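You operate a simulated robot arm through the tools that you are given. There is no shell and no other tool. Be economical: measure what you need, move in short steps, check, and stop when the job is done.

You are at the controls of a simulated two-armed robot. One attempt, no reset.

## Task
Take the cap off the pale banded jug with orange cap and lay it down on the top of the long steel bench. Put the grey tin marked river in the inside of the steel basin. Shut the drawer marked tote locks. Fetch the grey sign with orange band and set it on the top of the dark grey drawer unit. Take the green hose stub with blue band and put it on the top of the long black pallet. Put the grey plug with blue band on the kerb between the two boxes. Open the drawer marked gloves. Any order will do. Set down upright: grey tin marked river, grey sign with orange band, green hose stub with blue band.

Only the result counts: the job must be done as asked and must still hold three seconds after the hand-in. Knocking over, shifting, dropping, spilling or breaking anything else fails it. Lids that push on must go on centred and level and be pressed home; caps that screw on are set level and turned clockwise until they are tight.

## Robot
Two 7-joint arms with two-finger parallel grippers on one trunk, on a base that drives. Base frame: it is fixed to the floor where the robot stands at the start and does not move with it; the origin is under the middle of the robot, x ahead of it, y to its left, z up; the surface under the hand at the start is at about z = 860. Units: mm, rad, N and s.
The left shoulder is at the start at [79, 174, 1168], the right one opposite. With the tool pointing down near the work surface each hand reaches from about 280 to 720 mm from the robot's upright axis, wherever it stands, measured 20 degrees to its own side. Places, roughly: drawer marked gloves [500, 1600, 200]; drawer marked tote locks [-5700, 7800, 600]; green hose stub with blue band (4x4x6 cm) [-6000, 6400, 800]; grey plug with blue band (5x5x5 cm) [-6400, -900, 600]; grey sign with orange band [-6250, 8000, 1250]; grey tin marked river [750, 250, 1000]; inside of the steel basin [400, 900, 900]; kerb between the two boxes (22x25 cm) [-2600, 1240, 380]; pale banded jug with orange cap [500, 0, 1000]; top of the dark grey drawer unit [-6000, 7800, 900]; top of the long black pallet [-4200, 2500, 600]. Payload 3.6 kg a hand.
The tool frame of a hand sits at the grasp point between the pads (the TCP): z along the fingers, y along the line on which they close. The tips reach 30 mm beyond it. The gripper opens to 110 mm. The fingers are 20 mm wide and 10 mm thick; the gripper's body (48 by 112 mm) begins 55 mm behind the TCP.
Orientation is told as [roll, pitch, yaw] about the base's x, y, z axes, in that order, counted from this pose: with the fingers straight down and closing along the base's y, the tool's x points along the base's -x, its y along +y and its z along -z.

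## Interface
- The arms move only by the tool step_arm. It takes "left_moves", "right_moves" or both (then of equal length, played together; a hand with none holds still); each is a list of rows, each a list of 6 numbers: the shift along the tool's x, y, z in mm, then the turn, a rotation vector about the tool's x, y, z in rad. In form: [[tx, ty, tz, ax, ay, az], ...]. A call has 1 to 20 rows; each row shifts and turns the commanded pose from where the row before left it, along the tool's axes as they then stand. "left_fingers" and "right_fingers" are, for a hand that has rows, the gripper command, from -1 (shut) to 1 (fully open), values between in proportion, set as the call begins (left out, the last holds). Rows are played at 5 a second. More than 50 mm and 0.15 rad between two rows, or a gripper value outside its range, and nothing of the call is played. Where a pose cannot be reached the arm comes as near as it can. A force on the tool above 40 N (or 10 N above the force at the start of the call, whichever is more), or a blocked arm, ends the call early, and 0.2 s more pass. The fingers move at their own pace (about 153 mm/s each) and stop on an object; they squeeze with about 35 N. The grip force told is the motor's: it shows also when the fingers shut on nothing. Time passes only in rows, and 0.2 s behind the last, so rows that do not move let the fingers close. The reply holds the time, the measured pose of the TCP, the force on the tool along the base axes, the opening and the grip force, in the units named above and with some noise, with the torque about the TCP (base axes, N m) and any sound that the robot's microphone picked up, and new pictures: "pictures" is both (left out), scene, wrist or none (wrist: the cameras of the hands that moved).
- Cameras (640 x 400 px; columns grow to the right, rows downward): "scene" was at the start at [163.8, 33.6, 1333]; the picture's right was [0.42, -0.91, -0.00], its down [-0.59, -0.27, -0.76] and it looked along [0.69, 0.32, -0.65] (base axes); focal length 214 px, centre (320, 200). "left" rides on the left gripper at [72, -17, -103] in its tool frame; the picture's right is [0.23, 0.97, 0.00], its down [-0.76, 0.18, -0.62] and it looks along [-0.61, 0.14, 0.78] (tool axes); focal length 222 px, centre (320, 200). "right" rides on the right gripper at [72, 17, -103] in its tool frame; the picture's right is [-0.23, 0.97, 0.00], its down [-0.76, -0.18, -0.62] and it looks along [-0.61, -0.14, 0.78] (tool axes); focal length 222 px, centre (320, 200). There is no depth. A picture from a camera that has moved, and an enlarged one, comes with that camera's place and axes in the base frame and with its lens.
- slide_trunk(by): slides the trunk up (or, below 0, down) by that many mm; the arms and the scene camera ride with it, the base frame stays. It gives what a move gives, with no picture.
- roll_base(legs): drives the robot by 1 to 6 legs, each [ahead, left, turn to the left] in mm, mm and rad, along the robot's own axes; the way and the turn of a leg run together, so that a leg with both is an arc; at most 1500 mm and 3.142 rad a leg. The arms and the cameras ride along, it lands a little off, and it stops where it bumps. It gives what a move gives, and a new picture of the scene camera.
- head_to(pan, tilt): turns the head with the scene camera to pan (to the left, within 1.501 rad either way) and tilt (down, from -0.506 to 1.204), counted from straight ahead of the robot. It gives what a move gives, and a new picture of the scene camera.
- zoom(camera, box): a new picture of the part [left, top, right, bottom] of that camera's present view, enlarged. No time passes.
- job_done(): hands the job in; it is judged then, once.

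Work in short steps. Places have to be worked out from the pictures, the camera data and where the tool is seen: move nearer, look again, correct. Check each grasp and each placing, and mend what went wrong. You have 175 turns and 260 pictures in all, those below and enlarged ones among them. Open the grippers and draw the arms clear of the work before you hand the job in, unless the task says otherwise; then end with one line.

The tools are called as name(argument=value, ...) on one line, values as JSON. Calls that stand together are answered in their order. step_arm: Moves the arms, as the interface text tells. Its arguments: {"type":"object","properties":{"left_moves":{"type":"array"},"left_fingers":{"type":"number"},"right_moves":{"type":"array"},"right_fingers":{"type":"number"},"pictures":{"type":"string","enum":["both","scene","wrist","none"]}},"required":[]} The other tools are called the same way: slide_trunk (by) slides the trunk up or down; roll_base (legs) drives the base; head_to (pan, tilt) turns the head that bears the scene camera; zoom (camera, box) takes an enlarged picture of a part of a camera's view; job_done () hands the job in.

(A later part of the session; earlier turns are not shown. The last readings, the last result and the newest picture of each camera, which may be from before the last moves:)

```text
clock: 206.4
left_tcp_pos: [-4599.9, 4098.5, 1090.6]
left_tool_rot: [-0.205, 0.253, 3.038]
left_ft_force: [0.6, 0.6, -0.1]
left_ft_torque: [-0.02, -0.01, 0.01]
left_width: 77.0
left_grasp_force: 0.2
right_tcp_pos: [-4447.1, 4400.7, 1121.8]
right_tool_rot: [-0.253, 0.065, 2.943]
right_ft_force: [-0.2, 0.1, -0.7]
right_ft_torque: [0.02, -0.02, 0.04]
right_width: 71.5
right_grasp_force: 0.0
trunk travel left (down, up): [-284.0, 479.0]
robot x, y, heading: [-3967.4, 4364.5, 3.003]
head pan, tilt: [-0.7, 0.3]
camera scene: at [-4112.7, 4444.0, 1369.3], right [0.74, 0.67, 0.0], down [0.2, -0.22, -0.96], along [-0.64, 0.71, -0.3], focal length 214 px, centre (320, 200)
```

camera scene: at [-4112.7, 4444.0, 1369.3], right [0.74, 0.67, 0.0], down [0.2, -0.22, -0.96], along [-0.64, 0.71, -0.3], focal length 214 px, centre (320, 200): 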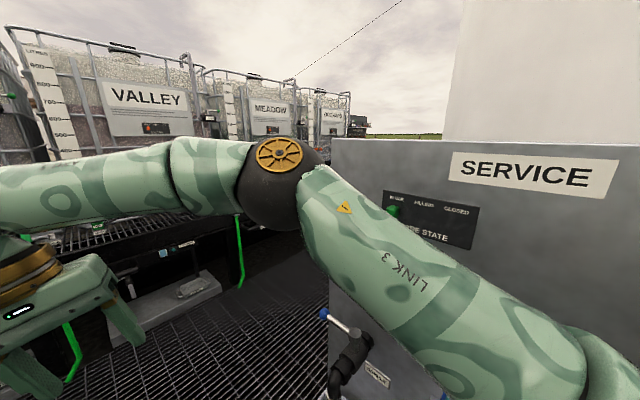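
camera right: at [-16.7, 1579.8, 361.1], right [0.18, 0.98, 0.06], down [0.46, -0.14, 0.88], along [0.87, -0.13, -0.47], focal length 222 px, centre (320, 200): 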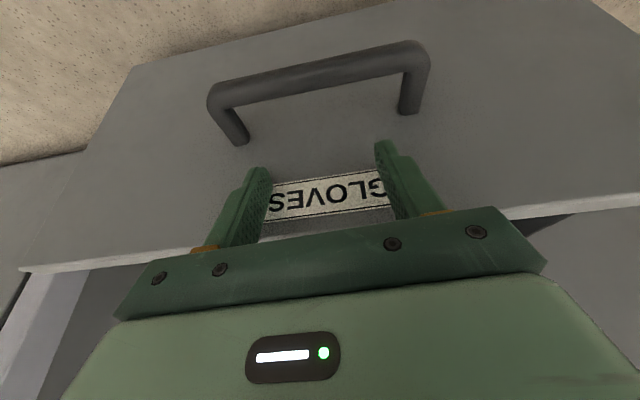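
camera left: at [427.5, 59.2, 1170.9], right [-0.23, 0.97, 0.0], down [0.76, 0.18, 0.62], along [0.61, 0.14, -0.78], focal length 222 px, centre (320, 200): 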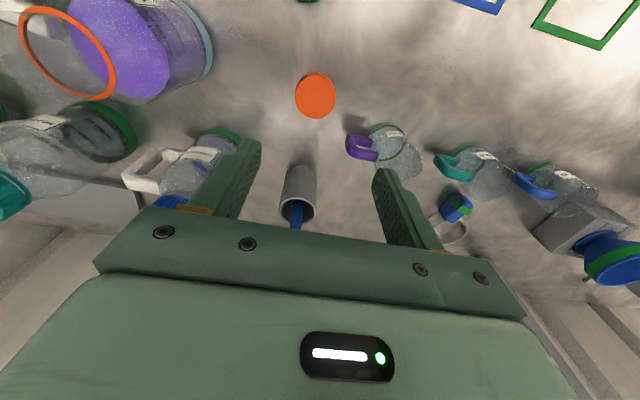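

I'm close to the SERVICE cabinet. I go left/ahead, turn right to face +y, and then strafe left into the middle of the aisle.

roll_base(legs=[[0, 200, 0], [650, 0, 0], [0, 0, -1.43], [0, 450, 0]])

head_to(pan=0.0, tilt=0.3)

```text
clock: 216.9
left_tcp_pos: [-5429.9, 4851.1, 1090.2]
left_tool_rot: [-0.208, 0.252, 1.604]
left_ft_force: [0.2, 1.0, -0.1]
left_ft_torque: [0.0, 0.01, -0.01]
left_width: 77.0
left_grasp_force: 0.0
right_tcp_pos: [-5108.6, 4741.4, 1122.8]
right_tool_rot: [-0.253, 0.065, 1.509]
right_ft_force: [-0.3, -0.9, 0.8]
right_ft_torque: [0.01, -0.06, -0.01]
right_width: 71.8
right_grasp_force: 0.1
trunk travel left (down, up): [-284.0, 479.0]
robot x, y, heading: [-5079.8, 4259.6, 1.573]
head pan, tilt: [-0.7, 0.3]
camera scene: at [-5017.8, 4415.4, 1369.4], right [0.77, -0.64, 0.0], down [-0.19, -0.23, -0.96], along [0.61, 0.73, -0.3], focal length 214 px, centre (320, 200)
```

scene: 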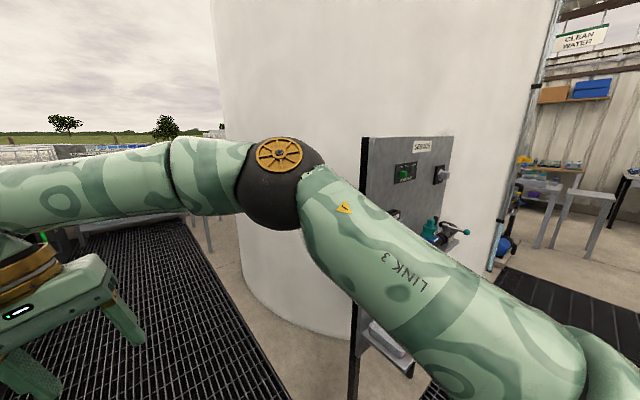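

```text
clock: 218.0
left_tcp_pos: [-5428.0, 4851.0, 1089.0]
left_tool_rot: [-0.206, 0.252, 1.602]
left_ft_force: [-0.6, 0.8, -0.1]
left_ft_torque: [0.0, 0.0, 0.02]
left_width: 77.2
left_grasp_force: 0.1
right_tcp_pos: [-5108.6, 4741.0, 1122.7]
right_tool_rot: [-0.252, 0.063, 1.51]
right_ft_force: [-0.1, -0.6, -0.2]
right_ft_torque: [0.02, 0.0, 0.02]
right_width: 71.3
right_grasp_force: 0.1
trunk travel left (down, up): [-284.0, 479.0]
robot x, y, heading: [-5075.6, 4259.2, 1.574]
head pan, tilt: [0.0, 0.3]
camera scene: at [-5077.0, 4437.2, 1369.3], right [1.0, 0.0, 0.0], down [0.0, -0.3, -0.96], along [0.0, 0.96, -0.3], focal length 214 px, centre (320, 200)
```

scene: 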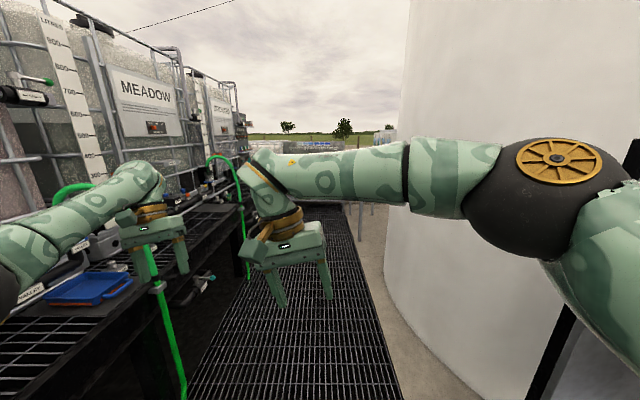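

In the aisle, totes left, tank right. I shift 60 mm right and move ahead 1400 mm in two legs.

roll_base(legs=[[0, -60, 0], [700, 0, 0], [700, 0, 0]])

```text
clock: 225.9
left_tcp_pos: [-5361.8, 6258.6, 1089.8]
left_tool_rot: [-0.207, 0.254, 1.595]
left_ft_force: [-0.1, -0.4, 0.1]
left_ft_torque: [0.02, 0.04, 0.02]
left_width: 77.0
left_grasp_force: 0.1
right_tcp_pos: [-5041.9, 6146.1, 1122.3]
right_tool_rot: [-0.254, 0.064, 1.501]
right_ft_force: [0.2, -0.4, -0.1]
right_ft_torque: [-0.02, -0.01, -0.01]
right_width: 71.5
right_grasp_force: 0.1
trunk travel left (down, up): [-284.0, 479.0]
robot x, y, heading: [-5019.1, 5660.3, 1.559]
head pan, tilt: [0.0, 0.3]
camera scene: at [-5015.3, 5841.6, 1369.2], right [1.0, -0.01, 0.0], down [0.0, -0.3, -0.95], along [0.01, 0.95, -0.3], focal length 214 px, centre (320, 200)
```

scene: 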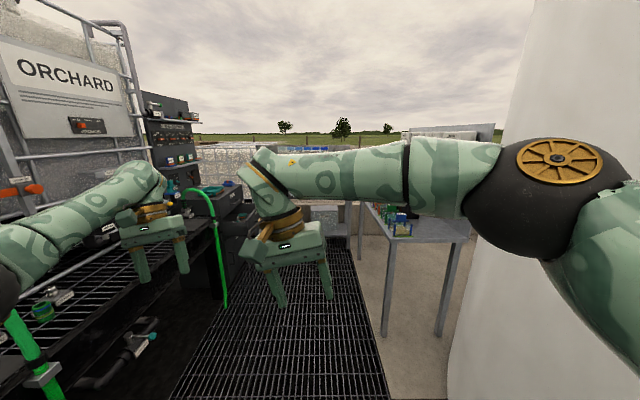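

The hose stub should be to my left ahead near (-6000,6400,800). I look there.

head_to(pan=0.85, tilt=0.45)

```text
clock: 227.1
left_tcp_pos: [-5362.2, 6258.7, 1090.3]
left_tool_rot: [-0.206, 0.253, 1.593]
left_ft_force: [-0.2, -0.8, 0.1]
left_ft_torque: [0.02, 0.0, -0.01]
left_width: 76.7
left_grasp_force: 0.0
right_tcp_pos: [-5042.1, 6145.5, 1123.1]
right_tool_rot: [-0.253, 0.062, 1.501]
right_ft_force: [-0.6, -0.1, -0.6]
right_ft_torque: [0.02, 0.0, -0.02]
right_width: 71.5
right_grasp_force: 0.0
trunk travel left (down, up): [-284.0, 479.0]
robot x, y, heading: [-5019.1, 5663.0, 1.558]
head pan, tilt: [0.85, 0.45]
camera scene: at [-5084.6, 5809.0, 1355.4], right [0.67, 0.74, 0.0], down [0.32, -0.29, -0.9], along [-0.67, 0.6, -0.44], focal length 214 px, centre (320, 200)
```

scene: 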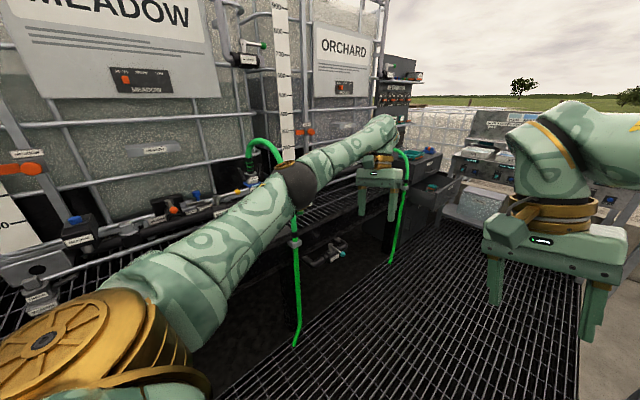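

My left arm hides the spot and is near a hose. I swing both hands to the right and look again.

step_arm(left_moves=[[0, -20, 0, 0, 0, 0], [0, -30, 0, 0, 0, 0], [0, -30, 0, 0, 0, 0], [0, -30, 0, 0, 0, 0], [0, -30, 0, 0, 0, 0], [0, -30, 0, 0, 0, 0]], right_moves=[[0, -30, 0, 0, 0, 0], [0, -30, 0, 0, 0, 0], [0, -30, 0, 0, 0, 0], [0, -30, 0, 0, 0, 0], [0, -30, 0, 0, 0, 0], [0, 0, 0, 0, 0, 0]], pictures="none")

roll_base(legs=[[350, 0, 0]])

```text
clock: 228.4
left_tcp_pos: [-5197.2, 6274.8, 1121.9]
left_tool_rot: [-0.204, 0.253, 1.594]
left_ft_force: [-0.1, -0.6, -1.0]
left_ft_torque: [-0.01, 0.0, 0.01]
left_width: 76.9
left_grasp_force: 0.0
left hand out of reach, approached as far as the arm can: row 2
right_tcp_pos: [-4896.0, 6136.6, 1162.1]
right_tool_rot: [-0.253, 0.064, 1.5]
right_ft_force: [-0.5, -0.1, -0.8]
right_ft_torque: [-0.01, -0.01, 0.01]
right_width: 71.5
right_grasp_force: 0.0
trunk travel left (down, up): [-284.0, 479.0]
robot x, y, heading: [-5014.9, 5662.0, 1.56]
head pan, tilt: [0.85, 0.45]
```

```text
clock: 230.7
left_tcp_pos: [-5194.7, 6629.3, 1121.5]
left_tool_rot: [-0.206, 0.254, 1.597]
left_ft_force: [0.1, -0.2, 0.6]
left_ft_torque: [-0.06, -0.02, -0.02]
left_width: 76.9
left_grasp_force: 0.1
right_tcp_pos: [-4893.8, 6491.8, 1159.9]
right_tool_rot: [-0.253, 0.064, 1.503]
right_ft_force: [-0.8, 0.2, 0.7]
right_ft_torque: [0.01, 0.02, 0.02]
right_width: 71.4
right_grasp_force: 0.1
trunk travel left (down, up): [-284.0, 479.0]
robot x, y, heading: [-5013.4, 6019.9, 1.56]
head pan, tilt: [0.85, 0.45]
camera scene: at [-5081.9, 6163.2, 1355.3], right [0.67, 0.75, 0.0], down [0.32, -0.29, -0.9], along [-0.67, 0.6, -0.44], focal length 214 px, centre (320, 200)
```

scene: 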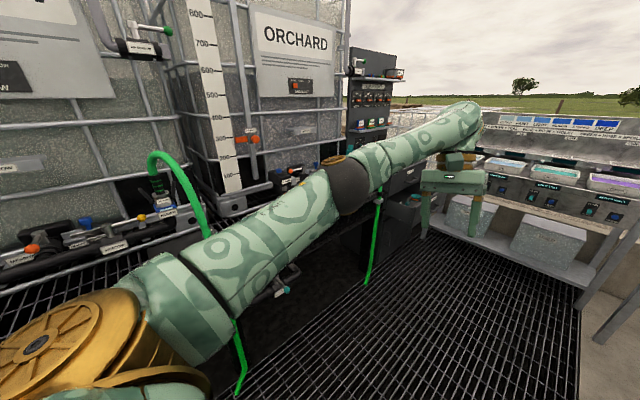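

I zoom on the tote fronts, and pan further left.

head_to(pan=1.3, tilt=0.5)

zoom(camera="scene", box=[220, 60, 540, 300])

```text
clock: 231.6
left_tcp_pos: [-5195.6, 6629.4, 1121.7]
left_tool_rot: [-0.205, 0.253, 1.596]
left_ft_force: [0.8, 0.4, 0.5]
left_ft_torque: [-0.03, 0.01, 0.02]
left_width: 77.1
left_grasp_force: 0.0
right_tcp_pos: [-4895.0, 6489.9, 1160.6]
right_tool_rot: [-0.252, 0.064, 1.504]
right_ft_force: [-0.6, 0.3, -0.5]
right_ft_torque: [0.01, 0.02, 0.01]
right_width: 71.7
right_grasp_force: 0.1
trunk travel left (down, up): [-284.0, 479.0]
robot x, y, heading: [-5011.5, 6015.6, 1.565]
head pan, tilt: [1.3, 0.499]
camera scene: at [-5100.8, 6126.3, 1351.0], right [0.27, 0.96, 0.0], down [0.46, -0.13, -0.88], along [-0.84, 0.24, -0.48], focal length 214 px, centre (320, 200)
```

scene: 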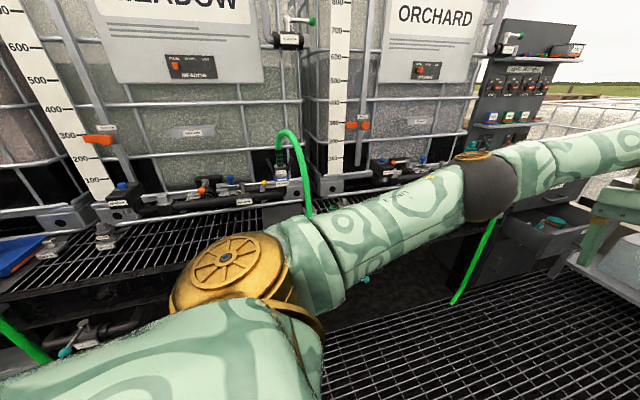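

```text
1.67 times, centred on (380, 180) of scene
camera zoom: at [-5100.8, 6126.3, 1351.0], right [0.27, 0.96, 0.0], down [0.46, -0.13, -0.88], along [-0.84, 0.24, -0.48], focal length 358 px, centre (220, 233)
```

zoom: 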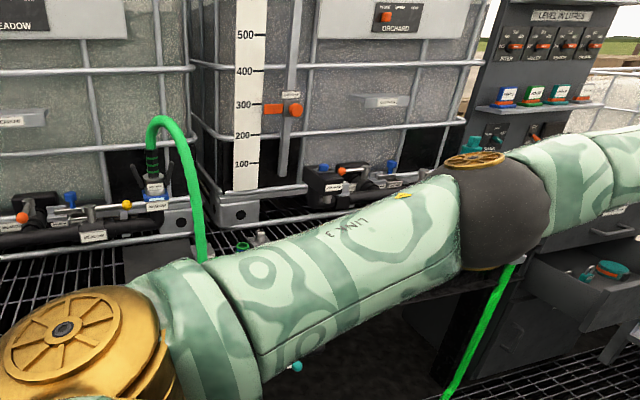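

A green item shows on the grating behind my arm, and an open drawer in the dark unit further on. I level and retract both hands, move ahead, and turn to face the pallet.

step_arm(left_moves=[[30, 5, -10, -0.1, -0.12, 0], [30, 10, -10, -0.105, -0.133, 0], [30, 10, -10, 0, 0, 0], [30, 10, -10, 0, 0, 0], [30, 10, -10, 0, 0, 0], [30, 10, -10, 0, 0, 0], [20, 10, 0, 0, 0, 0]], right_moves=[[10, -10, 0, -0.12, -0.03, 0], [10, -20, 0, -0.133, -0.034, 0], [10, -20, 0, 0, 0, 0], [10, -20, 0, 0, 0, 0], [10, -20, 0, 0, 0, 0], [10, -20, 0, 0, 0, 0], [10, -10, 0, 0, 0, 0]], pictures="none")

roll_base(legs=[[350, 0, 0], [0, -80, 0], [0, 0, 1.56]])

head_to(pan=0.0, tilt=0.55)

```text
refused: row 1 steps farther than a row can; nothing moved
```

```text
clock: 238.3
left_tcp_pos: [-5546.8, 6186.0, 1122.4]
left_tool_rot: [-0.206, 0.255, -3.118]
left_ft_force: [-0.5, -0.3, -0.1]
left_ft_torque: [0.05, 0.04, 0.0]
left_width: 76.9
left_grasp_force: 0.0
right_tcp_pos: [-5407.2, 6485.2, 1160.2]
right_tool_rot: [-0.255, 0.064, 3.069]
right_ft_force: [-0.6, -0.2, 0.0]
right_ft_torque: [-0.03, 0.04, -0.01]
right_width: 71.5
right_grasp_force: 0.0
trunk travel left (down, up): [-284.0, 479.0]
robot x, y, heading: [-4931.7, 6363.6, 3.136]
head pan, tilt: [1.3, 0.499]
camera scene: at [-5045.1, 6275.0, 1350.9], right [-0.96, 0.28, 0.0], down [0.13, 0.46, -0.88], along [-0.24, -0.84, -0.48], focal length 214 px, centre (320, 200)
```

scene: 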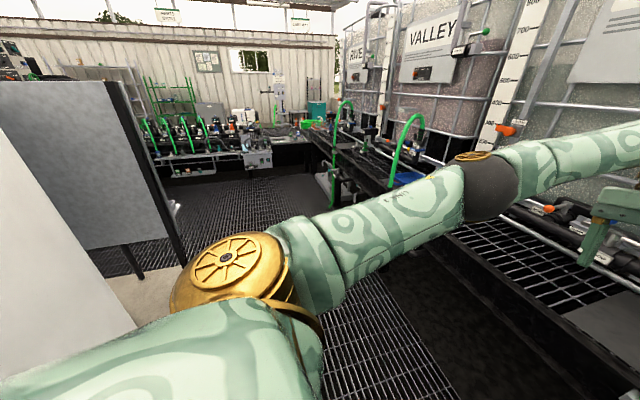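

```text
clock: 239.8
left_tcp_pos: [-5546.4, 6185.6, 1121.2]
left_tool_rot: [-0.206, 0.253, -3.12]
left_ft_force: [0.7, -0.1, -0.2]
left_ft_torque: [0.02, -0.01, -0.01]
left_width: 76.9
left_grasp_force: 0.1
right_tcp_pos: [-5408.0, 6485.8, 1160.4]
right_tool_rot: [-0.253, 0.063, 3.07]
right_ft_force: [0.3, 0.0, -0.3]
right_ft_torque: [-0.03, -0.03, -0.04]
right_width: 71.5
right_grasp_force: 0.0
trunk travel left (down, up): [-284.0, 479.0]
robot x, y, heading: [-4934.1, 6367.0, 3.129]
head pan, tilt: [0.0, 0.55]
camera scene: at [-5109.8, 6363.4, 1346.3], right [0.01, 1.0, 0.0], down [0.52, 0.0, -0.85], along [-0.85, 0.01, -0.52], focal length 214 px, centre (320, 200)
```

scene: 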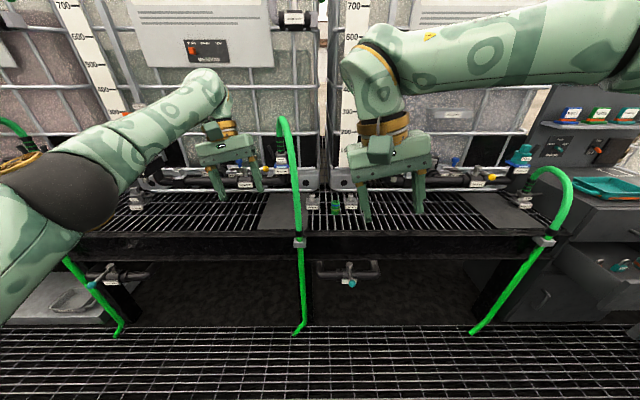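

Now facing the pallet: a green piece stands at about px (336,203), next to the green hose. I zoom.

zoom(camera="scene", box=[250, 140, 430, 240])

zoom(camera="right", box=[100, 0, 580, 240])

```text
3.56 times, centred on (340, 190) of scene
camera zoom: at [-5109.8, 6363.4, 1346.3], right [0.01, 1.0, 0.0], down [0.52, 0.0, -0.85], along [-0.85, 0.01, -0.52], focal length 763 px, centre (249, 236)
```

zoom: 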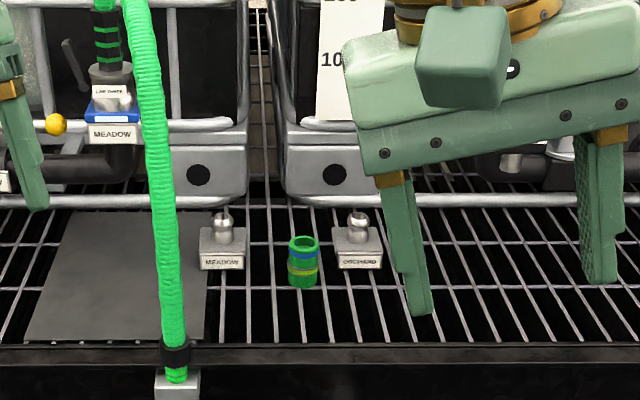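

```text
1.33 times, centred on (340, 120) of right
camera zoom: at [-5344.6, 6439.2, 1261.8], right [-0.28, -0.93, -0.26], down [-0.8, 0.07, 0.6], along [-0.53, 0.37, -0.76], focal length 296 px, centre (293, 307)
```

zoom: 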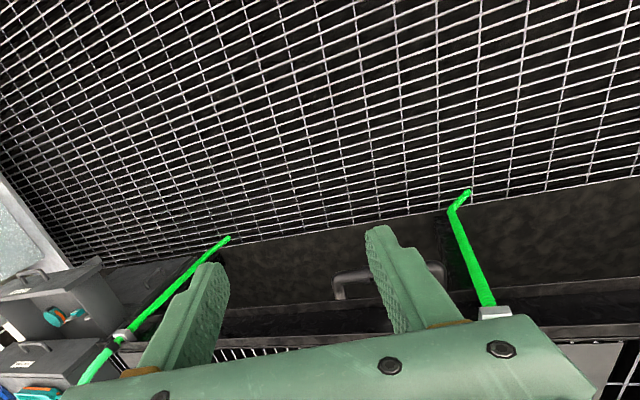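

The stub stands between two weights at about (-5945,6444,790); I'll grip it front-to-back with the right hand. First retract and level the left hand, level and yaw the right hand.

step_arm(left_moves=[[0, 0, 0, -0.1, 0, 0], [0, 0, 0, -0.105, 0, 0], [0, 0, 0, 0, -0.127, 0], [0, 0, 0, 0, -0.127, 0], [32, 8, -5, 0, 0, 0], [32, 8, -5, 0, 0, 0], [32, 8, -5, 0, 0, 0], [32, 8, -5, 0, 0, 0], [32, 8, -5, 0, 0, 0], [32, 8, -5, 0, 0, 0], [32, 8, -5, 0, 0, 0], [32, 8, -5, 0, 0, 0], [20, 8, -5, 0, 0, 0]], right_moves=[[0, 0, 0, -0.127, -0.03, 0], [0, 0, 0, -0.127, -0.03, 0], [0, 0, 0, 0, 0, 0.15], [0, 0, 0, 0, 0, 0.15], [0, 0, 0, 0, 0, 0.15], [0, 0, 0, 0, 0, 0.15], [0, 0, 0, 0, 0, 0.15], [0, 0, 0, 0, 0, 0.15], [0, 0, 0, 0, 0, 0.15], [0, 0, 0, 0, 0, 0.15], [0, 0, 0, 0, 0, 0.15], [0, 0, 0, 0, 0, 0.15], [0, 0, 0, 0, 0, 0.07]], pictures="none")

roll_base(legs=[[300, 0, 0.0]])

```text
clock: 242.6
left_tcp_pos: [-5274.6, 6123.8, 1164.4]
left_tool_rot: [0.0, -0.003, -3.122]
left_ft_force: [0.7, 0.1, 0.4]
left_ft_torque: [0.02, -0.01, -0.01]
left_width: 77.0
left_grasp_force: 0.0
left hand out of reach, approached as far as the arm can: row 2
right_tcp_pos: [-5405.9, 6485.6, 1162.5]
right_tool_rot: [-0.001, 0.004, 1.505]
right_ft_force: [0.0, -0.3, -0.1]
right_ft_torque: [-0.05, 0.0, -0.01]
right_width: 71.4
right_grasp_force: 0.1
trunk travel left (down, up): [-284.0, 479.0]
robot x, y, heading: [-4932.5, 6365.1, 3.129]
head pan, tilt: [0.0, 0.55]
```

```text
clock: 244.7
left_tcp_pos: [-5574.6, 6124.2, 1163.7]
left_tool_rot: [0.001, -0.001, -3.12]
left_ft_force: [-0.1, -0.1, -0.1]
left_ft_torque: [0.0, -0.03, -0.01]
left_width: 76.8
left_grasp_force: 0.1
right_tcp_pos: [-5706.1, 6488.2, 1160.0]
right_tool_rot: [-0.007, 0.002, 1.508]
right_ft_force: [-0.1, -0.6, -0.2]
right_ft_torque: [0.0, -0.06, -0.02]
right_width: 71.3
right_grasp_force: 0.1
trunk travel left (down, up): [-284.0, 479.0]
robot x, y, heading: [-5232.1, 6367.6, 3.131]
head pan, tilt: [0.0, 0.55]
camera scene: at [-5408.9, 6366.2, 1346.2], right [0.01, 1.0, 0.0], down [0.52, 0.0, -0.85], along [-0.85, 0.01, -0.52], focal length 214 px, centre (320, 200)
```

scene: 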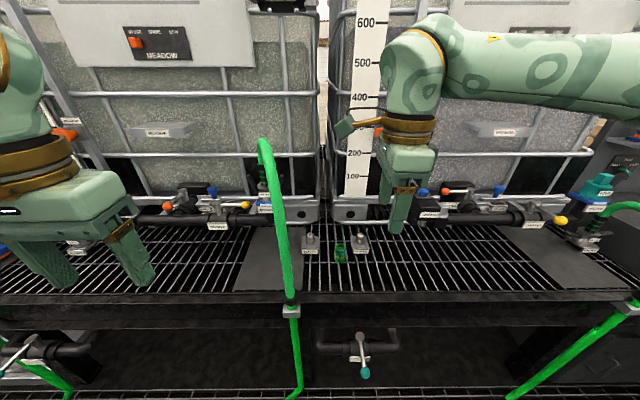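

Stub ≈ (-5960,6449,783). I go 150 mm closer, then bring the right hand above it.

roll_base(legs=[[150, 0, 0.0]])

step_arm(right_moves=[[33, 5, 40, 0, 0, 0.06], [0, 10, 40, 0, 0, 0], [0, 10, 40, 0, 0, 0], [0, 10, 35, 0, 0, 0]], right_fingers=0.4)

```text
clock: 246.0
left_tcp_pos: [-5726.9, 6127.3, 1162.3]
left_tool_rot: [0.001, -0.003, -3.125]
left_ft_force: [-0.5, 0.6, -0.7]
left_ft_torque: [-0.02, -0.05, -0.02]
left_width: 76.9
left_grasp_force: 0.0
right_tcp_pos: [-5856.8, 6493.4, 1161.1]
right_tool_rot: [-0.006, 0.004, 1.504]
right_ft_force: [0.6, -0.4, -0.3]
right_ft_torque: [-0.01, -0.05, 0.03]
right_width: 71.5
right_grasp_force: 0.2
trunk travel left (down, up): [-284.0, 479.0]
robot x, y, heading: [-5382.1, 6369.0, 3.126]
head pan, tilt: [0.0, 0.55]
camera scene: at [-5559.5, 6368.9, 1346.1], right [0.01, 1.0, 0.0], down [0.52, -0.01, -0.85], along [-0.85, 0.01, -0.52], focal length 214 px, centre (320, 200)
```

scene: 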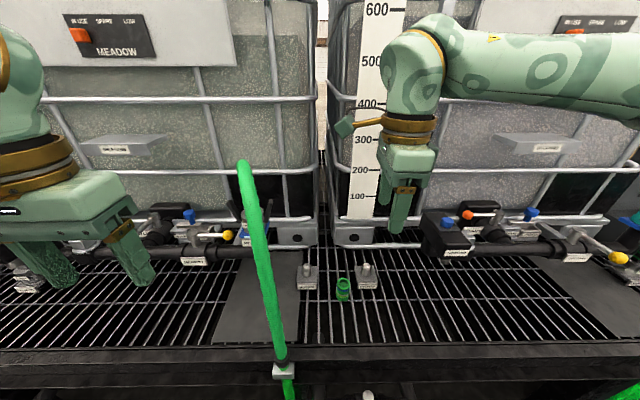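

```text
refused: row 1 steps farther than a row can; nothing moved
```

I bring the right hand above the stub (small enough rows this time).

step_arm(right_moves=[[13.5, 26, 30, 0, 0, 0], [13.5, 26, 30, 0, 0, 0], [13.5, 26, 30, 0, 0, 0], [13.5, 26, 30, 0, 0, 0], [0, 0, 40, 0, 0, 0]], right_fingers=0.4)

```text
clock: 247.2
left_tcp_pos: [-5726.1, 6127.9, 1163.7]
left_tool_rot: [0.001, -0.002, -3.127]
left_ft_force: [-0.1, 0.6, -0.1]
left_ft_torque: [0.0, 0.01, 0.0]
left_width: 77.0
left_grasp_force: 0.1
right_tcp_pos: [-5964.3, 6443.6, 1000.3]
right_tool_rot: [-0.004, 0.004, 1.503]
right_ft_force: [-0.3, -0.3, -0.9]
right_ft_torque: [0.0, 0.01, -0.01]
right_width: 77.1
right_grasp_force: 0.1
trunk travel left (down, up): [-284.0, 479.0]
robot x, y, heading: [-5385.8, 6368.7, 3.131]
head pan, tilt: [0.0, 0.55]
camera scene: at [-5558.2, 6369.4, 1346.3], right [0.01, 1.0, 0.0], down [0.52, -0.01, -0.85], along [-0.85, 0.01, -0.52], focal length 214 px, centre (320, 200)
camera right: at [-5986.4, 6373.5, 1105.0], right [-0.96, 0.29, 0.0], down [0.23, 0.75, 0.62], along [0.18, 0.59, -0.78], focal length 222 px, centre (320, 200)
```

scene: 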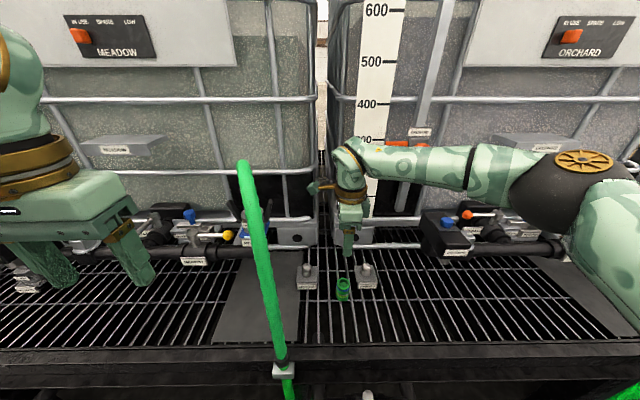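
right: 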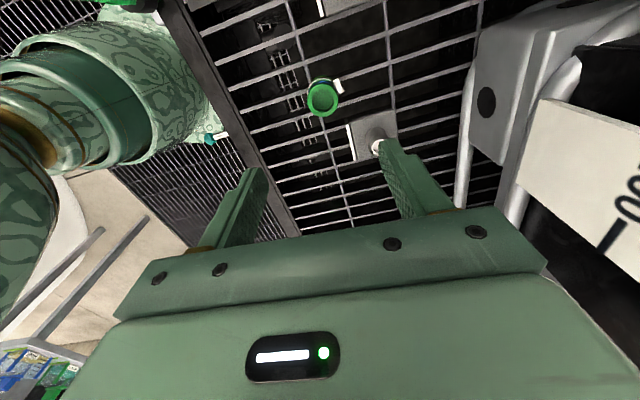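

Stub top centre ≈ (-5970,6440,812). I adjust slightly and descend around it.

step_arm(right_moves=[[3, 5, 40, 0, 0, 0], [0, 0, 45, 0, 0, 0], [0, 0, 45, 0, 0, 0], [0, 0, 30, 0, 0, 0]], pictures="wrist")

```text
clock: 248.2
left_tcp_pos: [-5725.1, 6128.0, 1163.9]
left_tool_rot: [0.002, -0.002, -3.127]
left_ft_force: [-0.1, -0.5, 0.1]
left_ft_torque: [-0.01, 0.02, 0.0]
left_width: 77.0
left_grasp_force: 0.1
right_tcp_pos: [-5966.3, 6442.3, 838.7]
right_tool_rot: [-0.004, 0.002, 1.501]
right_ft_force: [0.5, 0.2, -0.4]
right_ft_torque: [0.01, -0.01, 0.0]
right_width: 76.8
right_grasp_force: 0.2
trunk travel left (down, up): [-284.0, 479.0]
robot x, y, heading: [-5381.7, 6369.1, 3.128]
head pan, tilt: [0.0, 0.55]
camera right: at [-5988.0, 6372.0, 943.0], right [-0.96, 0.29, 0.0], down [0.23, 0.75, 0.62], along [0.18, 0.59, -0.78], focal length 222 px, centre (320, 200)
```

right: 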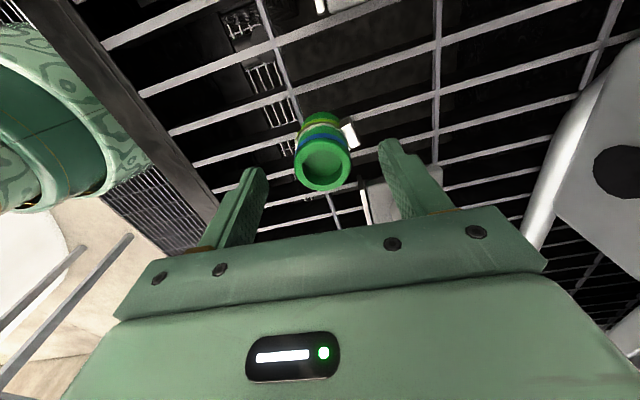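

Centred; top ≈ 802. I go down 56 mm more and close.

step_arm(right_moves=[[2, 0, 20, 0, 0, 0], [0, 0, 20, 0, 0, 0], [0, 0, 16, 0, 0, 0]], pictures="wrist")

step_arm(right_moves=[[0, 0, 0, 0, 0, 0], [0, 0, 0, 0, 0, 0], [0, 0, 0, 0, 0, 0], [0, 0, -2, 0, 0, 0], [0, 0, -3, 0, 0, 0], [0, 0, -5, 0, 0, 0]], right_fingers=-1, pictures="wrist")

```text
clock: 249.0
left_tcp_pos: [-5725.3, 6126.7, 1163.4]
left_tool_rot: [0.002, -0.003, -3.125]
left_ft_force: [-0.4, 0.2, -0.1]
left_ft_torque: [-0.01, -0.04, 0.0]
left_width: 77.2
left_grasp_force: 0.1
right_tcp_pos: [-5968.3, 6438.8, 784.6]
right_tool_rot: [-0.003, 0.003, 1.503]
right_ft_force: [0.3, 0.6, -0.1]
right_ft_torque: [0.0, -0.03, -0.01]
right_width: 77.5
right_grasp_force: 0.1
trunk travel left (down, up): [-284.0, 479.0]
robot x, y, heading: [-5384.0, 6370.7, 3.126]
head pan, tilt: [0.0, 0.55]
camera right: at [-5989.1, 6369.3, 888.4], right [-0.96, 0.29, 0.0], down [0.23, 0.75, 0.62], along [0.18, 0.59, -0.78], focal length 222 px, centre (320, 200)
```

right: 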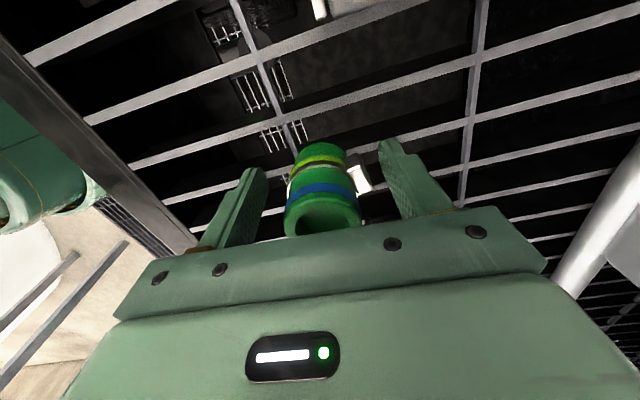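

```text
clock: 250.4
left_tcp_pos: [-5725.3, 6127.8, 1163.3]
left_tool_rot: [0.002, -0.003, -3.125]
left_ft_force: [-0.4, -0.2, 0.4]
left_ft_torque: [0.0, -0.05, 0.01]
left_width: 77.2
left_grasp_force: 0.0
right_tcp_pos: [-5968.5, 6438.8, 794.9]
right_tool_rot: [-0.003, 0.002, 1.505]
right_ft_force: [-0.3, 0.1, -0.3]
right_ft_torque: [-0.01, -0.02, -0.01]
right_width: 38.4
right_grasp_force: 35.2
trunk travel left (down, up): [-284.0, 479.0]
robot x, y, heading: [-5383.5, 6369.2, 3.125]
head pan, tilt: [0.0, 0.55]
camera right: at [-5989.4, 6369.7, 899.3], right [-0.96, 0.29, 0.0], down [0.23, 0.75, 0.62], along [0.18, 0.59, -0.78], focal length 222 px, centre (320, 200)
```

right: 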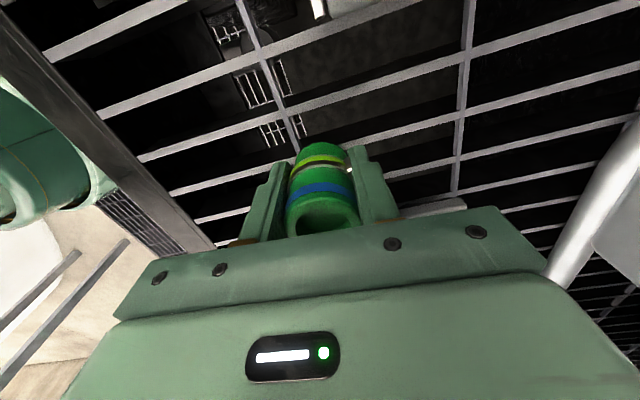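

Stub gripped (38 mm). I lift it smoothly and draw it back over the aisle.

step_arm(right_moves=[[0, 0, -8, 0, 0, 0], [0, 0, -14, 0, 0, 0], [0, 0, -20, 0, 0, 0], [0, 0, -25, 0, 0, 0], [0, 0, -30, 0, 0, 0], [0, 0, -30, 0, 0, 0], [0, 0, -30, 0, 0, 0], [0, 0, -30, 0, 0, 0], [0, 0, -30, 0, 0, 0], [-10, -20, -25, 0, 0, 0], [-12, -30, -15, 0, 0, 0], [-12, -30, 0, 0, 0, 0], [-12, -30, 0, 0, 0, 0], [-12, -25, 0, 0, 0, 0], [-5, -12, 0, 0, 0, 0]], pictures="wrist")

roll_base(legs=[[-350, 0, 0]])

head_to(pan=-0.75, tilt=0.35)

```text
clock: 253.6
left_tcp_pos: [-5725.3, 6126.5, 1164.1]
left_tool_rot: [0.002, -0.002, -3.125]
left_ft_force: [0.3, -0.7, -0.4]
left_ft_torque: [0.0, 0.0, -0.02]
left_width: 76.9
left_grasp_force: 0.1
right_tcp_pos: [-5815.8, 6493.3, 1051.4]
right_tool_rot: [-0.003, 0.002, 1.502]
right_ft_force: [0.5, 0.8, -1.0]
right_ft_torque: [0.01, 0.01, 0.02]
right_width: 38.3
right_grasp_force: 35.0
trunk travel left (down, up): [-284.0, 479.0]
robot x, y, heading: [-5382.4, 6370.9, 3.13]
head pan, tilt: [0.0, 0.55]
camera right: at [-5838.0, 6422.9, 1155.5], right [-0.96, 0.29, 0.0], down [0.23, 0.75, 0.62], along [0.18, 0.59, -0.78], focal length 222 px, centre (320, 200)
```

right: 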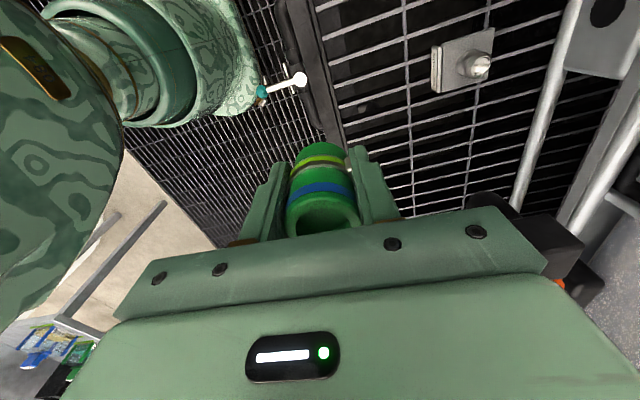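

```text
clock: 255.9
left_tcp_pos: [-5381.5, 6122.8, 1164.9]
left_tool_rot: [0.003, -0.002, -3.127]
left_ft_force: [0.2, 0.9, 0.0]
left_ft_torque: [0.0, 0.01, 0.04]
left_width: 77.2
left_grasp_force: 0.1
right_tcp_pos: [-5471.9, 6488.0, 1052.0]
right_tool_rot: [-0.005, 0.001, 1.504]
right_ft_force: [-0.1, -1.0, -0.1]
right_ft_torque: [-0.01, 0.04, -0.01]
right_width: 38.2
right_grasp_force: 34.8
trunk travel left (down, up): [-284.0, 479.0]
robot x, y, heading: [-5039.0, 6364.6, 3.129]
head pan, tilt: [0.0, 0.55]
camera scene: at [-5214.0, 6364.0, 1346.5], right [0.01, 1.0, 0.0], down [0.52, -0.01, -0.85], along [-0.85, 0.01, -0.52], focal length 214 px, centre (320, 200)
```

scene: 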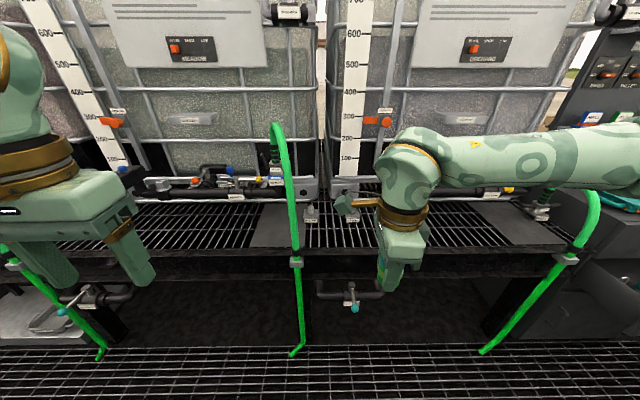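

```text
clock: 257.0
left_tcp_pos: [-5382.2, 6123.2, 1163.9]
left_tool_rot: [0.001, -0.003, -3.128]
left_ft_force: [0.2, -0.5, 0.2]
left_ft_torque: [0.01, 0.01, 0.02]
left_width: 77.1
left_grasp_force: 0.1
right_tcp_pos: [-5473.9, 6488.6, 1051.4]
right_tool_rot: [-0.004, 0.002, 1.502]
right_ft_force: [0.8, 0.3, -0.5]
right_ft_torque: [0.01, -0.01, -0.02]
right_width: 38.1
right_grasp_force: 35.1
trunk travel left (down, up): [-284.0, 479.0]
robot x, y, heading: [-5042.0, 6361.9, 3.126]
head pan, tilt: [-0.75, 0.351]
camera scene: at [-5192.5, 6427.1, 1364.6], right [0.69, 0.72, 0.0], down [0.25, -0.24, -0.94], along [-0.68, 0.65, -0.34], focal length 214 px, centre (320, 200)
```

scene: 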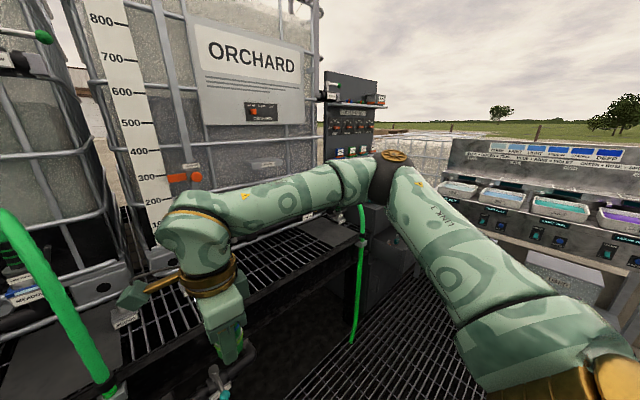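

I now hold the stub in the right hand; the left is free for sign and drawer. I strafe right toward the dark drawer unit.

roll_base(legs=[[0, -800, 0]])

head_to(pan=-0.3, tilt=0.4)

```text
clock: 261.2
left_tcp_pos: [-5369.0, 6912.6, 1163.9]
left_tool_rot: [0.002, -0.003, -3.135]
left_ft_force: [0.7, -0.3, 0.8]
left_ft_torque: [0.02, 0.04, 0.0]
left_width: 76.8
left_grasp_force: 0.1
right_tcp_pos: [-5458.7, 7278.5, 1051.7]
right_tool_rot: [-0.004, 0.001, 1.495]
right_ft_force: [0.2, -0.3, -0.2]
right_ft_torque: [-0.01, -0.02, -0.01]
right_width: 38.1
right_grasp_force: 35.3
trunk travel left (down, up): [-284.0, 479.0]
robot x, y, heading: [-5025.5, 7147.3, 3.116]
head pan, tilt: [-0.75, 0.351]
camera scene: at [-5176.6, 7214.8, 1364.6], right [0.7, 0.71, 0.0], down [0.25, -0.24, -0.94], along [-0.67, 0.66, -0.34], focal length 214 px, centre (320, 200)
```

scene: 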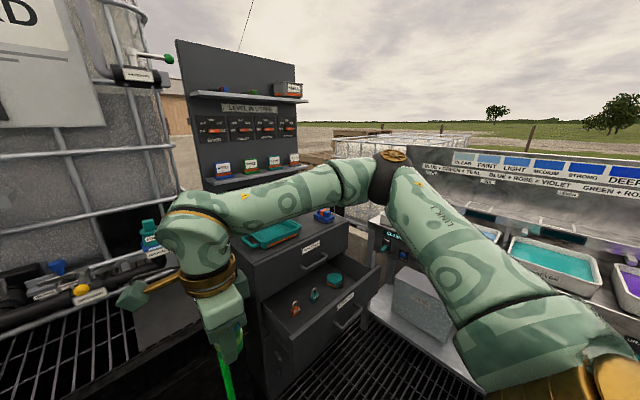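

```text
clock: 262.1
left_tcp_pos: [-5368.9, 6911.7, 1164.8]
left_tool_rot: [0.003, -0.004, -3.136]
left_ft_force: [0.1, -0.5, -0.1]
left_ft_torque: [-0.01, -0.05, 0.0]
left_width: 77.0
left_grasp_force: 0.1
right_tcp_pos: [-5457.7, 7278.9, 1051.2]
right_tool_rot: [-0.005, 0.001, 1.494]
right_ft_force: [0.1, -0.3, 0.2]
right_ft_torque: [0.0, 0.0, 0.01]
right_width: 38.3
right_grasp_force: 34.6
trunk travel left (down, up): [-284.0, 479.0]
robot x, y, heading: [-5025.4, 7145.9, 3.117]
head pan, tilt: [-0.3, 0.4]
camera scene: at [-5197.8, 7178.8, 1360.1], right [0.32, 0.95, 0.0], down [0.37, -0.12, -0.92], along [-0.87, 0.29, -0.39], focal length 214 px, centre (320, 200)
```

scene: 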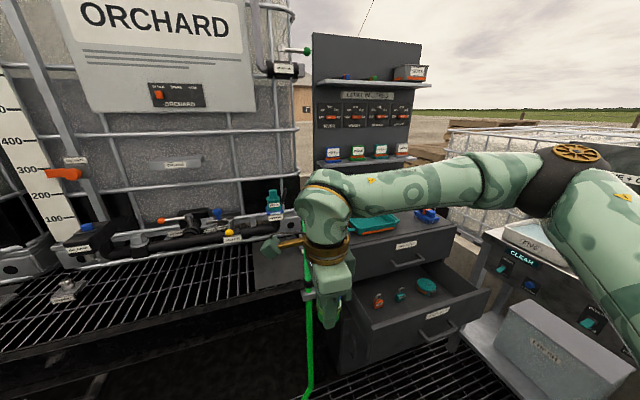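

The open drawer and the panel with signs are in view. I zoom on both.

zoom(camera="scene", box=[300, 30, 460, 180])

zoom(camera="scene", box=[320, 190, 520, 370])

```text
2.67 times, centred on (380, 105) of scene
camera zoom: at [-5197.8, 7178.8, 1360.1], right [0.32, 0.95, 0.0], down [0.37, -0.12, -0.92], along [-0.87, 0.29, -0.39], focal length 572 px, centre (160, 453)
```

zoom: 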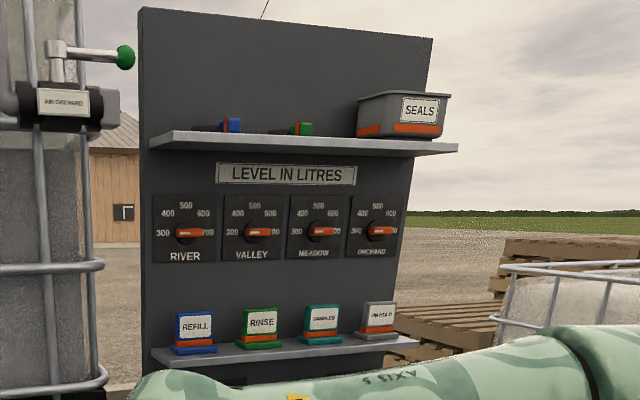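

```text
2.22 times, centred on (420, 280) of scene
camera zoom: at [-5197.8, 7178.8, 1360.1], right [0.32, 0.95, 0.0], down [0.37, -0.12, -0.92], along [-0.87, 0.29, -0.39], focal length 477 px, centre (98, 22)
```

zoom: 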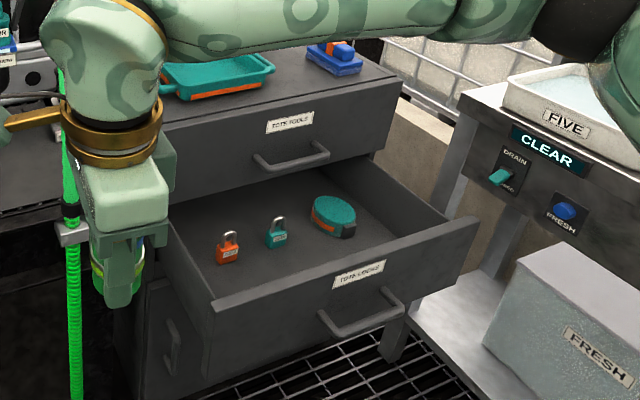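

The grey "ON HOLD" sign stands at the right end of the lower shelf, near (-6250,8030,1140). "TOTE LOCKS" drawer front is at x≈-5625, y 7517–8104. I strafe to y≈7850 and get the left hand ready, low with closed fingers.

roll_base(legs=[[0, -700, 0.02]])

step_arm(left_moves=[[0, -20, 40, 0, 0, 0], [0, -20, 40, 0, 0, 0], [0, -20, 40, 0, 0, 0], [0, -20, 40, 0, 0, 0], [0, -20, 40, 0, 0, 0], [0, -20, 40, 0, 0, 0], [0, 0, 45, 0, 0, 0], [0, 0, 45, 0, 0, 0], [0, 0, 45, 0, 0, 0], [0, 0, 45, 0, 0, 0], [0, 0, 45, 0, 0, 0], [0, 0, 45, 0, 0, 0]], left_fingers=-1, pictures="scene")

```text
clock: 265.9
left_tcp_pos: [-5358.2, 7589.3, 1164.1]
left_tool_rot: [0.002, -0.003, -3.093]
left_ft_force: [0.0, -0.8, 0.9]
left_ft_torque: [0.01, 0.0, 0.01]
left_width: 76.9
left_grasp_force: 0.1
right_tcp_pos: [-5462.0, 7950.5, 1051.7]
right_tool_rot: [-0.002, 0.002, 1.535]
right_ft_force: [0.9, 0.0, -0.6]
right_ft_torque: [0.04, 0.03, -0.01]
right_width: 38.1
right_grasp_force: 35.1
trunk travel left (down, up): [-284.0, 479.0]
robot x, y, heading: [-5021.2, 7842.9, -3.125]
head pan, tilt: [-0.3, 0.4]
camera scene: at [-5197.3, 7863.8, 1360.1], right [0.28, 0.96, 0.0], down [0.37, -0.11, -0.92], along [-0.88, 0.26, -0.39], focal length 214 px, centre (320, 200)
```

scene: 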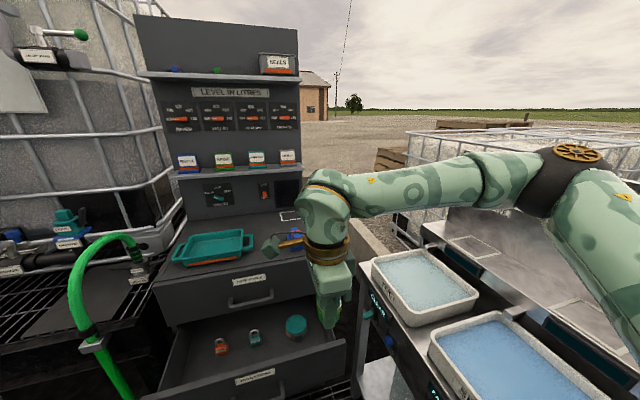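

```text
clock: 268.5
left_tcp_pos: [-5363.4, 7708.2, 653.4]
left_tool_rot: [0.002, -0.002, -3.093]
left_ft_force: [-0.5, 0.8, -0.4]
left_ft_torque: [0.0, 0.04, 0.02]
left_width: 0.1
left_grasp_force: 35.3
right_tcp_pos: [-5460.6, 7950.2, 1050.8]
right_tool_rot: [-0.005, 0.003, 1.538]
right_ft_force: [0.3, 0.3, -0.5]
right_ft_torque: [-0.03, 0.03, -0.01]
right_width: 37.8
right_grasp_force: 34.4
trunk travel left (down, up): [-284.0, 479.0]
robot x, y, heading: [-5022.5, 7842.9, -3.123]
head pan, tilt: [-0.3, 0.4]
camera scene: at [-5197.5, 7863.0, 1360.0], right [0.28, 0.96, 0.0], down [0.37, -0.11, -0.92], along [-0.88, 0.26, -0.39], focal length 214 px, centre (320, 200)
```

scene: 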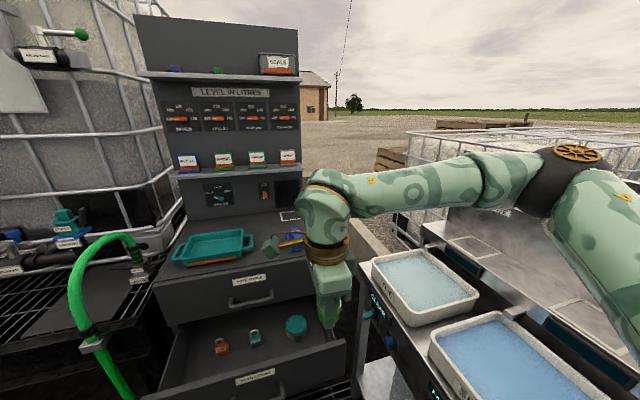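

Drawer front centre is y≈7793 with the handle around it. I lower the left fingers 30 mm, shift a bit left of the handle, and drive forward to push.

step_arm(left_moves=[[0, 20, 15, 0, 0, 0], [0, 15, 17, 0, 0, 0]], pictures="none")

roll_base(legs=[[220, 0, 0]])

```text
clock: 269.1
left_tcp_pos: [-5363.3, 7675.3, 623.1]
left_tool_rot: [0.001, -0.002, -3.094]
left_ft_force: [0.1, -0.5, 0.6]
left_ft_torque: [0.0, 0.0, 0.0]
left_width: 0.0
left_grasp_force: 34.9
right_tcp_pos: [-5460.5, 7950.1, 1051.7]
right_tool_rot: [-0.005, 0.002, 1.537]
right_ft_force: [-0.5, -0.2, 0.3]
right_ft_torque: [-0.01, 0.0, 0.0]
right_width: 38.0
right_grasp_force: 35.2
trunk travel left (down, up): [-284.0, 479.0]
robot x, y, heading: [-5027.2, 7838.0, -3.121]
head pan, tilt: [-0.3, 0.4]
```

```text
clock: 270.8
left_tcp_pos: [-5586.3, 7671.5, 624.0]
left_tool_rot: [0.002, -0.002, -3.096]
left_ft_force: [-0.7, -0.8, 0.5]
left_ft_torque: [-0.04, 0.0, 0.0]
left_width: 0.0
left_grasp_force: 35.0
right_tcp_pos: [-5683.7, 7948.1, 1051.4]
right_tool_rot: [-0.006, 0.001, 1.534]
right_ft_force: [-0.6, -0.8, -1.0]
right_ft_torque: [-0.02, -0.02, -0.02]
right_width: 38.2
right_grasp_force: 35.3
trunk travel left (down, up): [-284.0, 479.0]
robot x, y, heading: [-5245.2, 7837.5, -3.122]
head pan, tilt: [-0.3, 0.4]
camera scene: at [-5421.5, 7860.1, 1359.9], right [0.28, 0.96, 0.0], down [0.37, -0.11, -0.92], along [-0.88, 0.26, -0.39], focal length 214 px, centre (320, 200)
```

scene: 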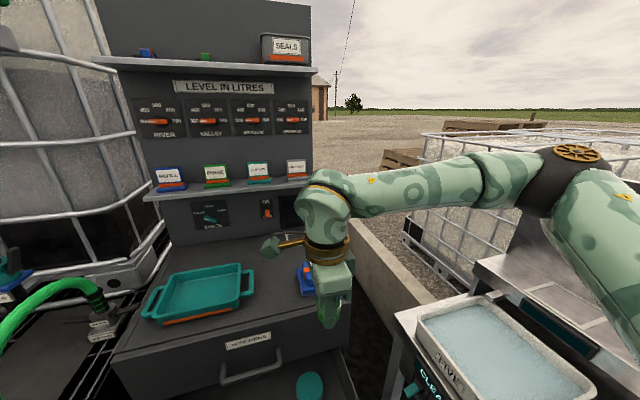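

Not yet touching. I look down at the drawer and left hand.

head_to(pan=0.1, tilt=0.85)

```text
clock: 271.7
left_tcp_pos: [-5586.0, 7672.5, 624.3]
left_tool_rot: [0.0, -0.001, -3.099]
left_ft_force: [-0.3, 0.2, 0.5]
left_ft_torque: [-0.01, 0.0, -0.04]
left_width: 0.3
left_grasp_force: 34.9
right_tcp_pos: [-5683.3, 7949.0, 1051.1]
right_tool_rot: [-0.005, 0.003, 1.533]
right_ft_force: [-0.8, 0.1, -1.1]
right_ft_torque: [0.02, 0.02, 0.0]
right_width: 38.2
right_grasp_force: 35.3
trunk travel left (down, up): [-284.0, 479.0]
robot x, y, heading: [-5245.5, 7839.8, -3.122]
head pan, tilt: [0.099, 0.85]
camera scene: at [-5409.0, 7825.2, 1321.0], right [-0.11, 0.99, 0.0], down [0.75, 0.09, -0.66], along [-0.66, -0.07, -0.75], focal length 214 px, centre (320, 200)
```

scene: 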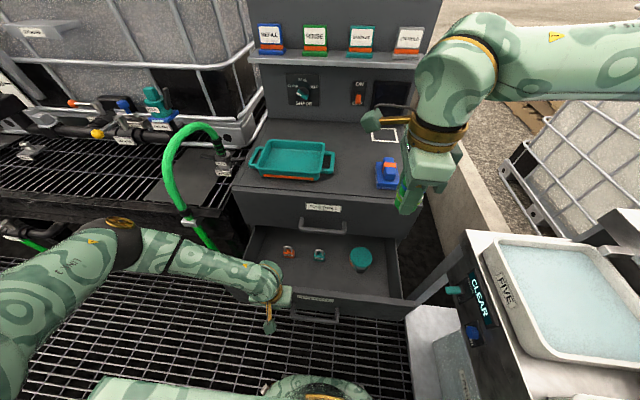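

I push by stretching the left arm forward (keeps the elbow back from the green hose).

step_arm(left_moves=[[-20, 0, 0, 0, 0, 0], [-20, 0, 0, 0, 0, 0], [-20, 0, 0, 0, 0, 0], [-20, 0, 0, 0, 0, 0], [-20, 0, 0, 0, 0, 0], [-20, 0, 0, 0, 0, 0], [-20, 0, 0, 0, 0, 0]], pictures="scene")

```text
clock: 273.3
left_tcp_pos: [-5726.2, 7667.3, 624.5]
left_tool_rot: [0.0, 0.0, -3.096]
left_ft_force: [-0.9, 0.3, 0.1]
left_ft_torque: [-0.03, -0.02, -0.01]
left_width: 0.0
left_grasp_force: 35.1
right_tcp_pos: [-5683.2, 7949.2, 1050.7]
right_tool_rot: [-0.005, 0.002, 1.533]
right_ft_force: [0.1, -0.9, -0.6]
right_ft_torque: [0.03, -0.03, -0.01]
right_width: 38.1
right_grasp_force: 35.2
trunk travel left (down, up): [-284.0, 479.0]
robot x, y, heading: [-5244.5, 7843.5, -3.13]
head pan, tilt: [0.099, 0.85]
camera scene: at [-5409.2, 7825.3, 1320.9], right [-0.11, 0.99, 0.0], down [0.75, 0.09, -0.66], along [-0.66, -0.08, -0.75], focal length 214 px, centre (320, 200)
```

scene: 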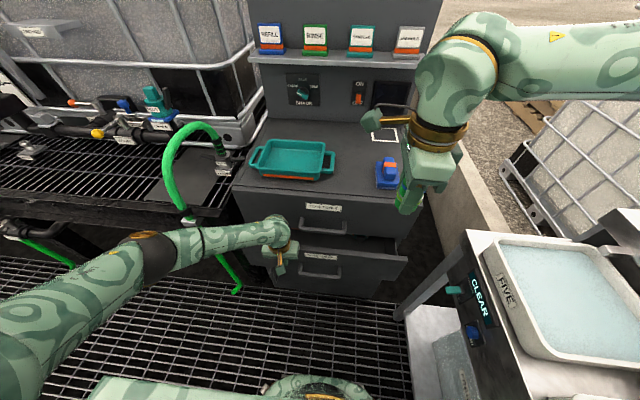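

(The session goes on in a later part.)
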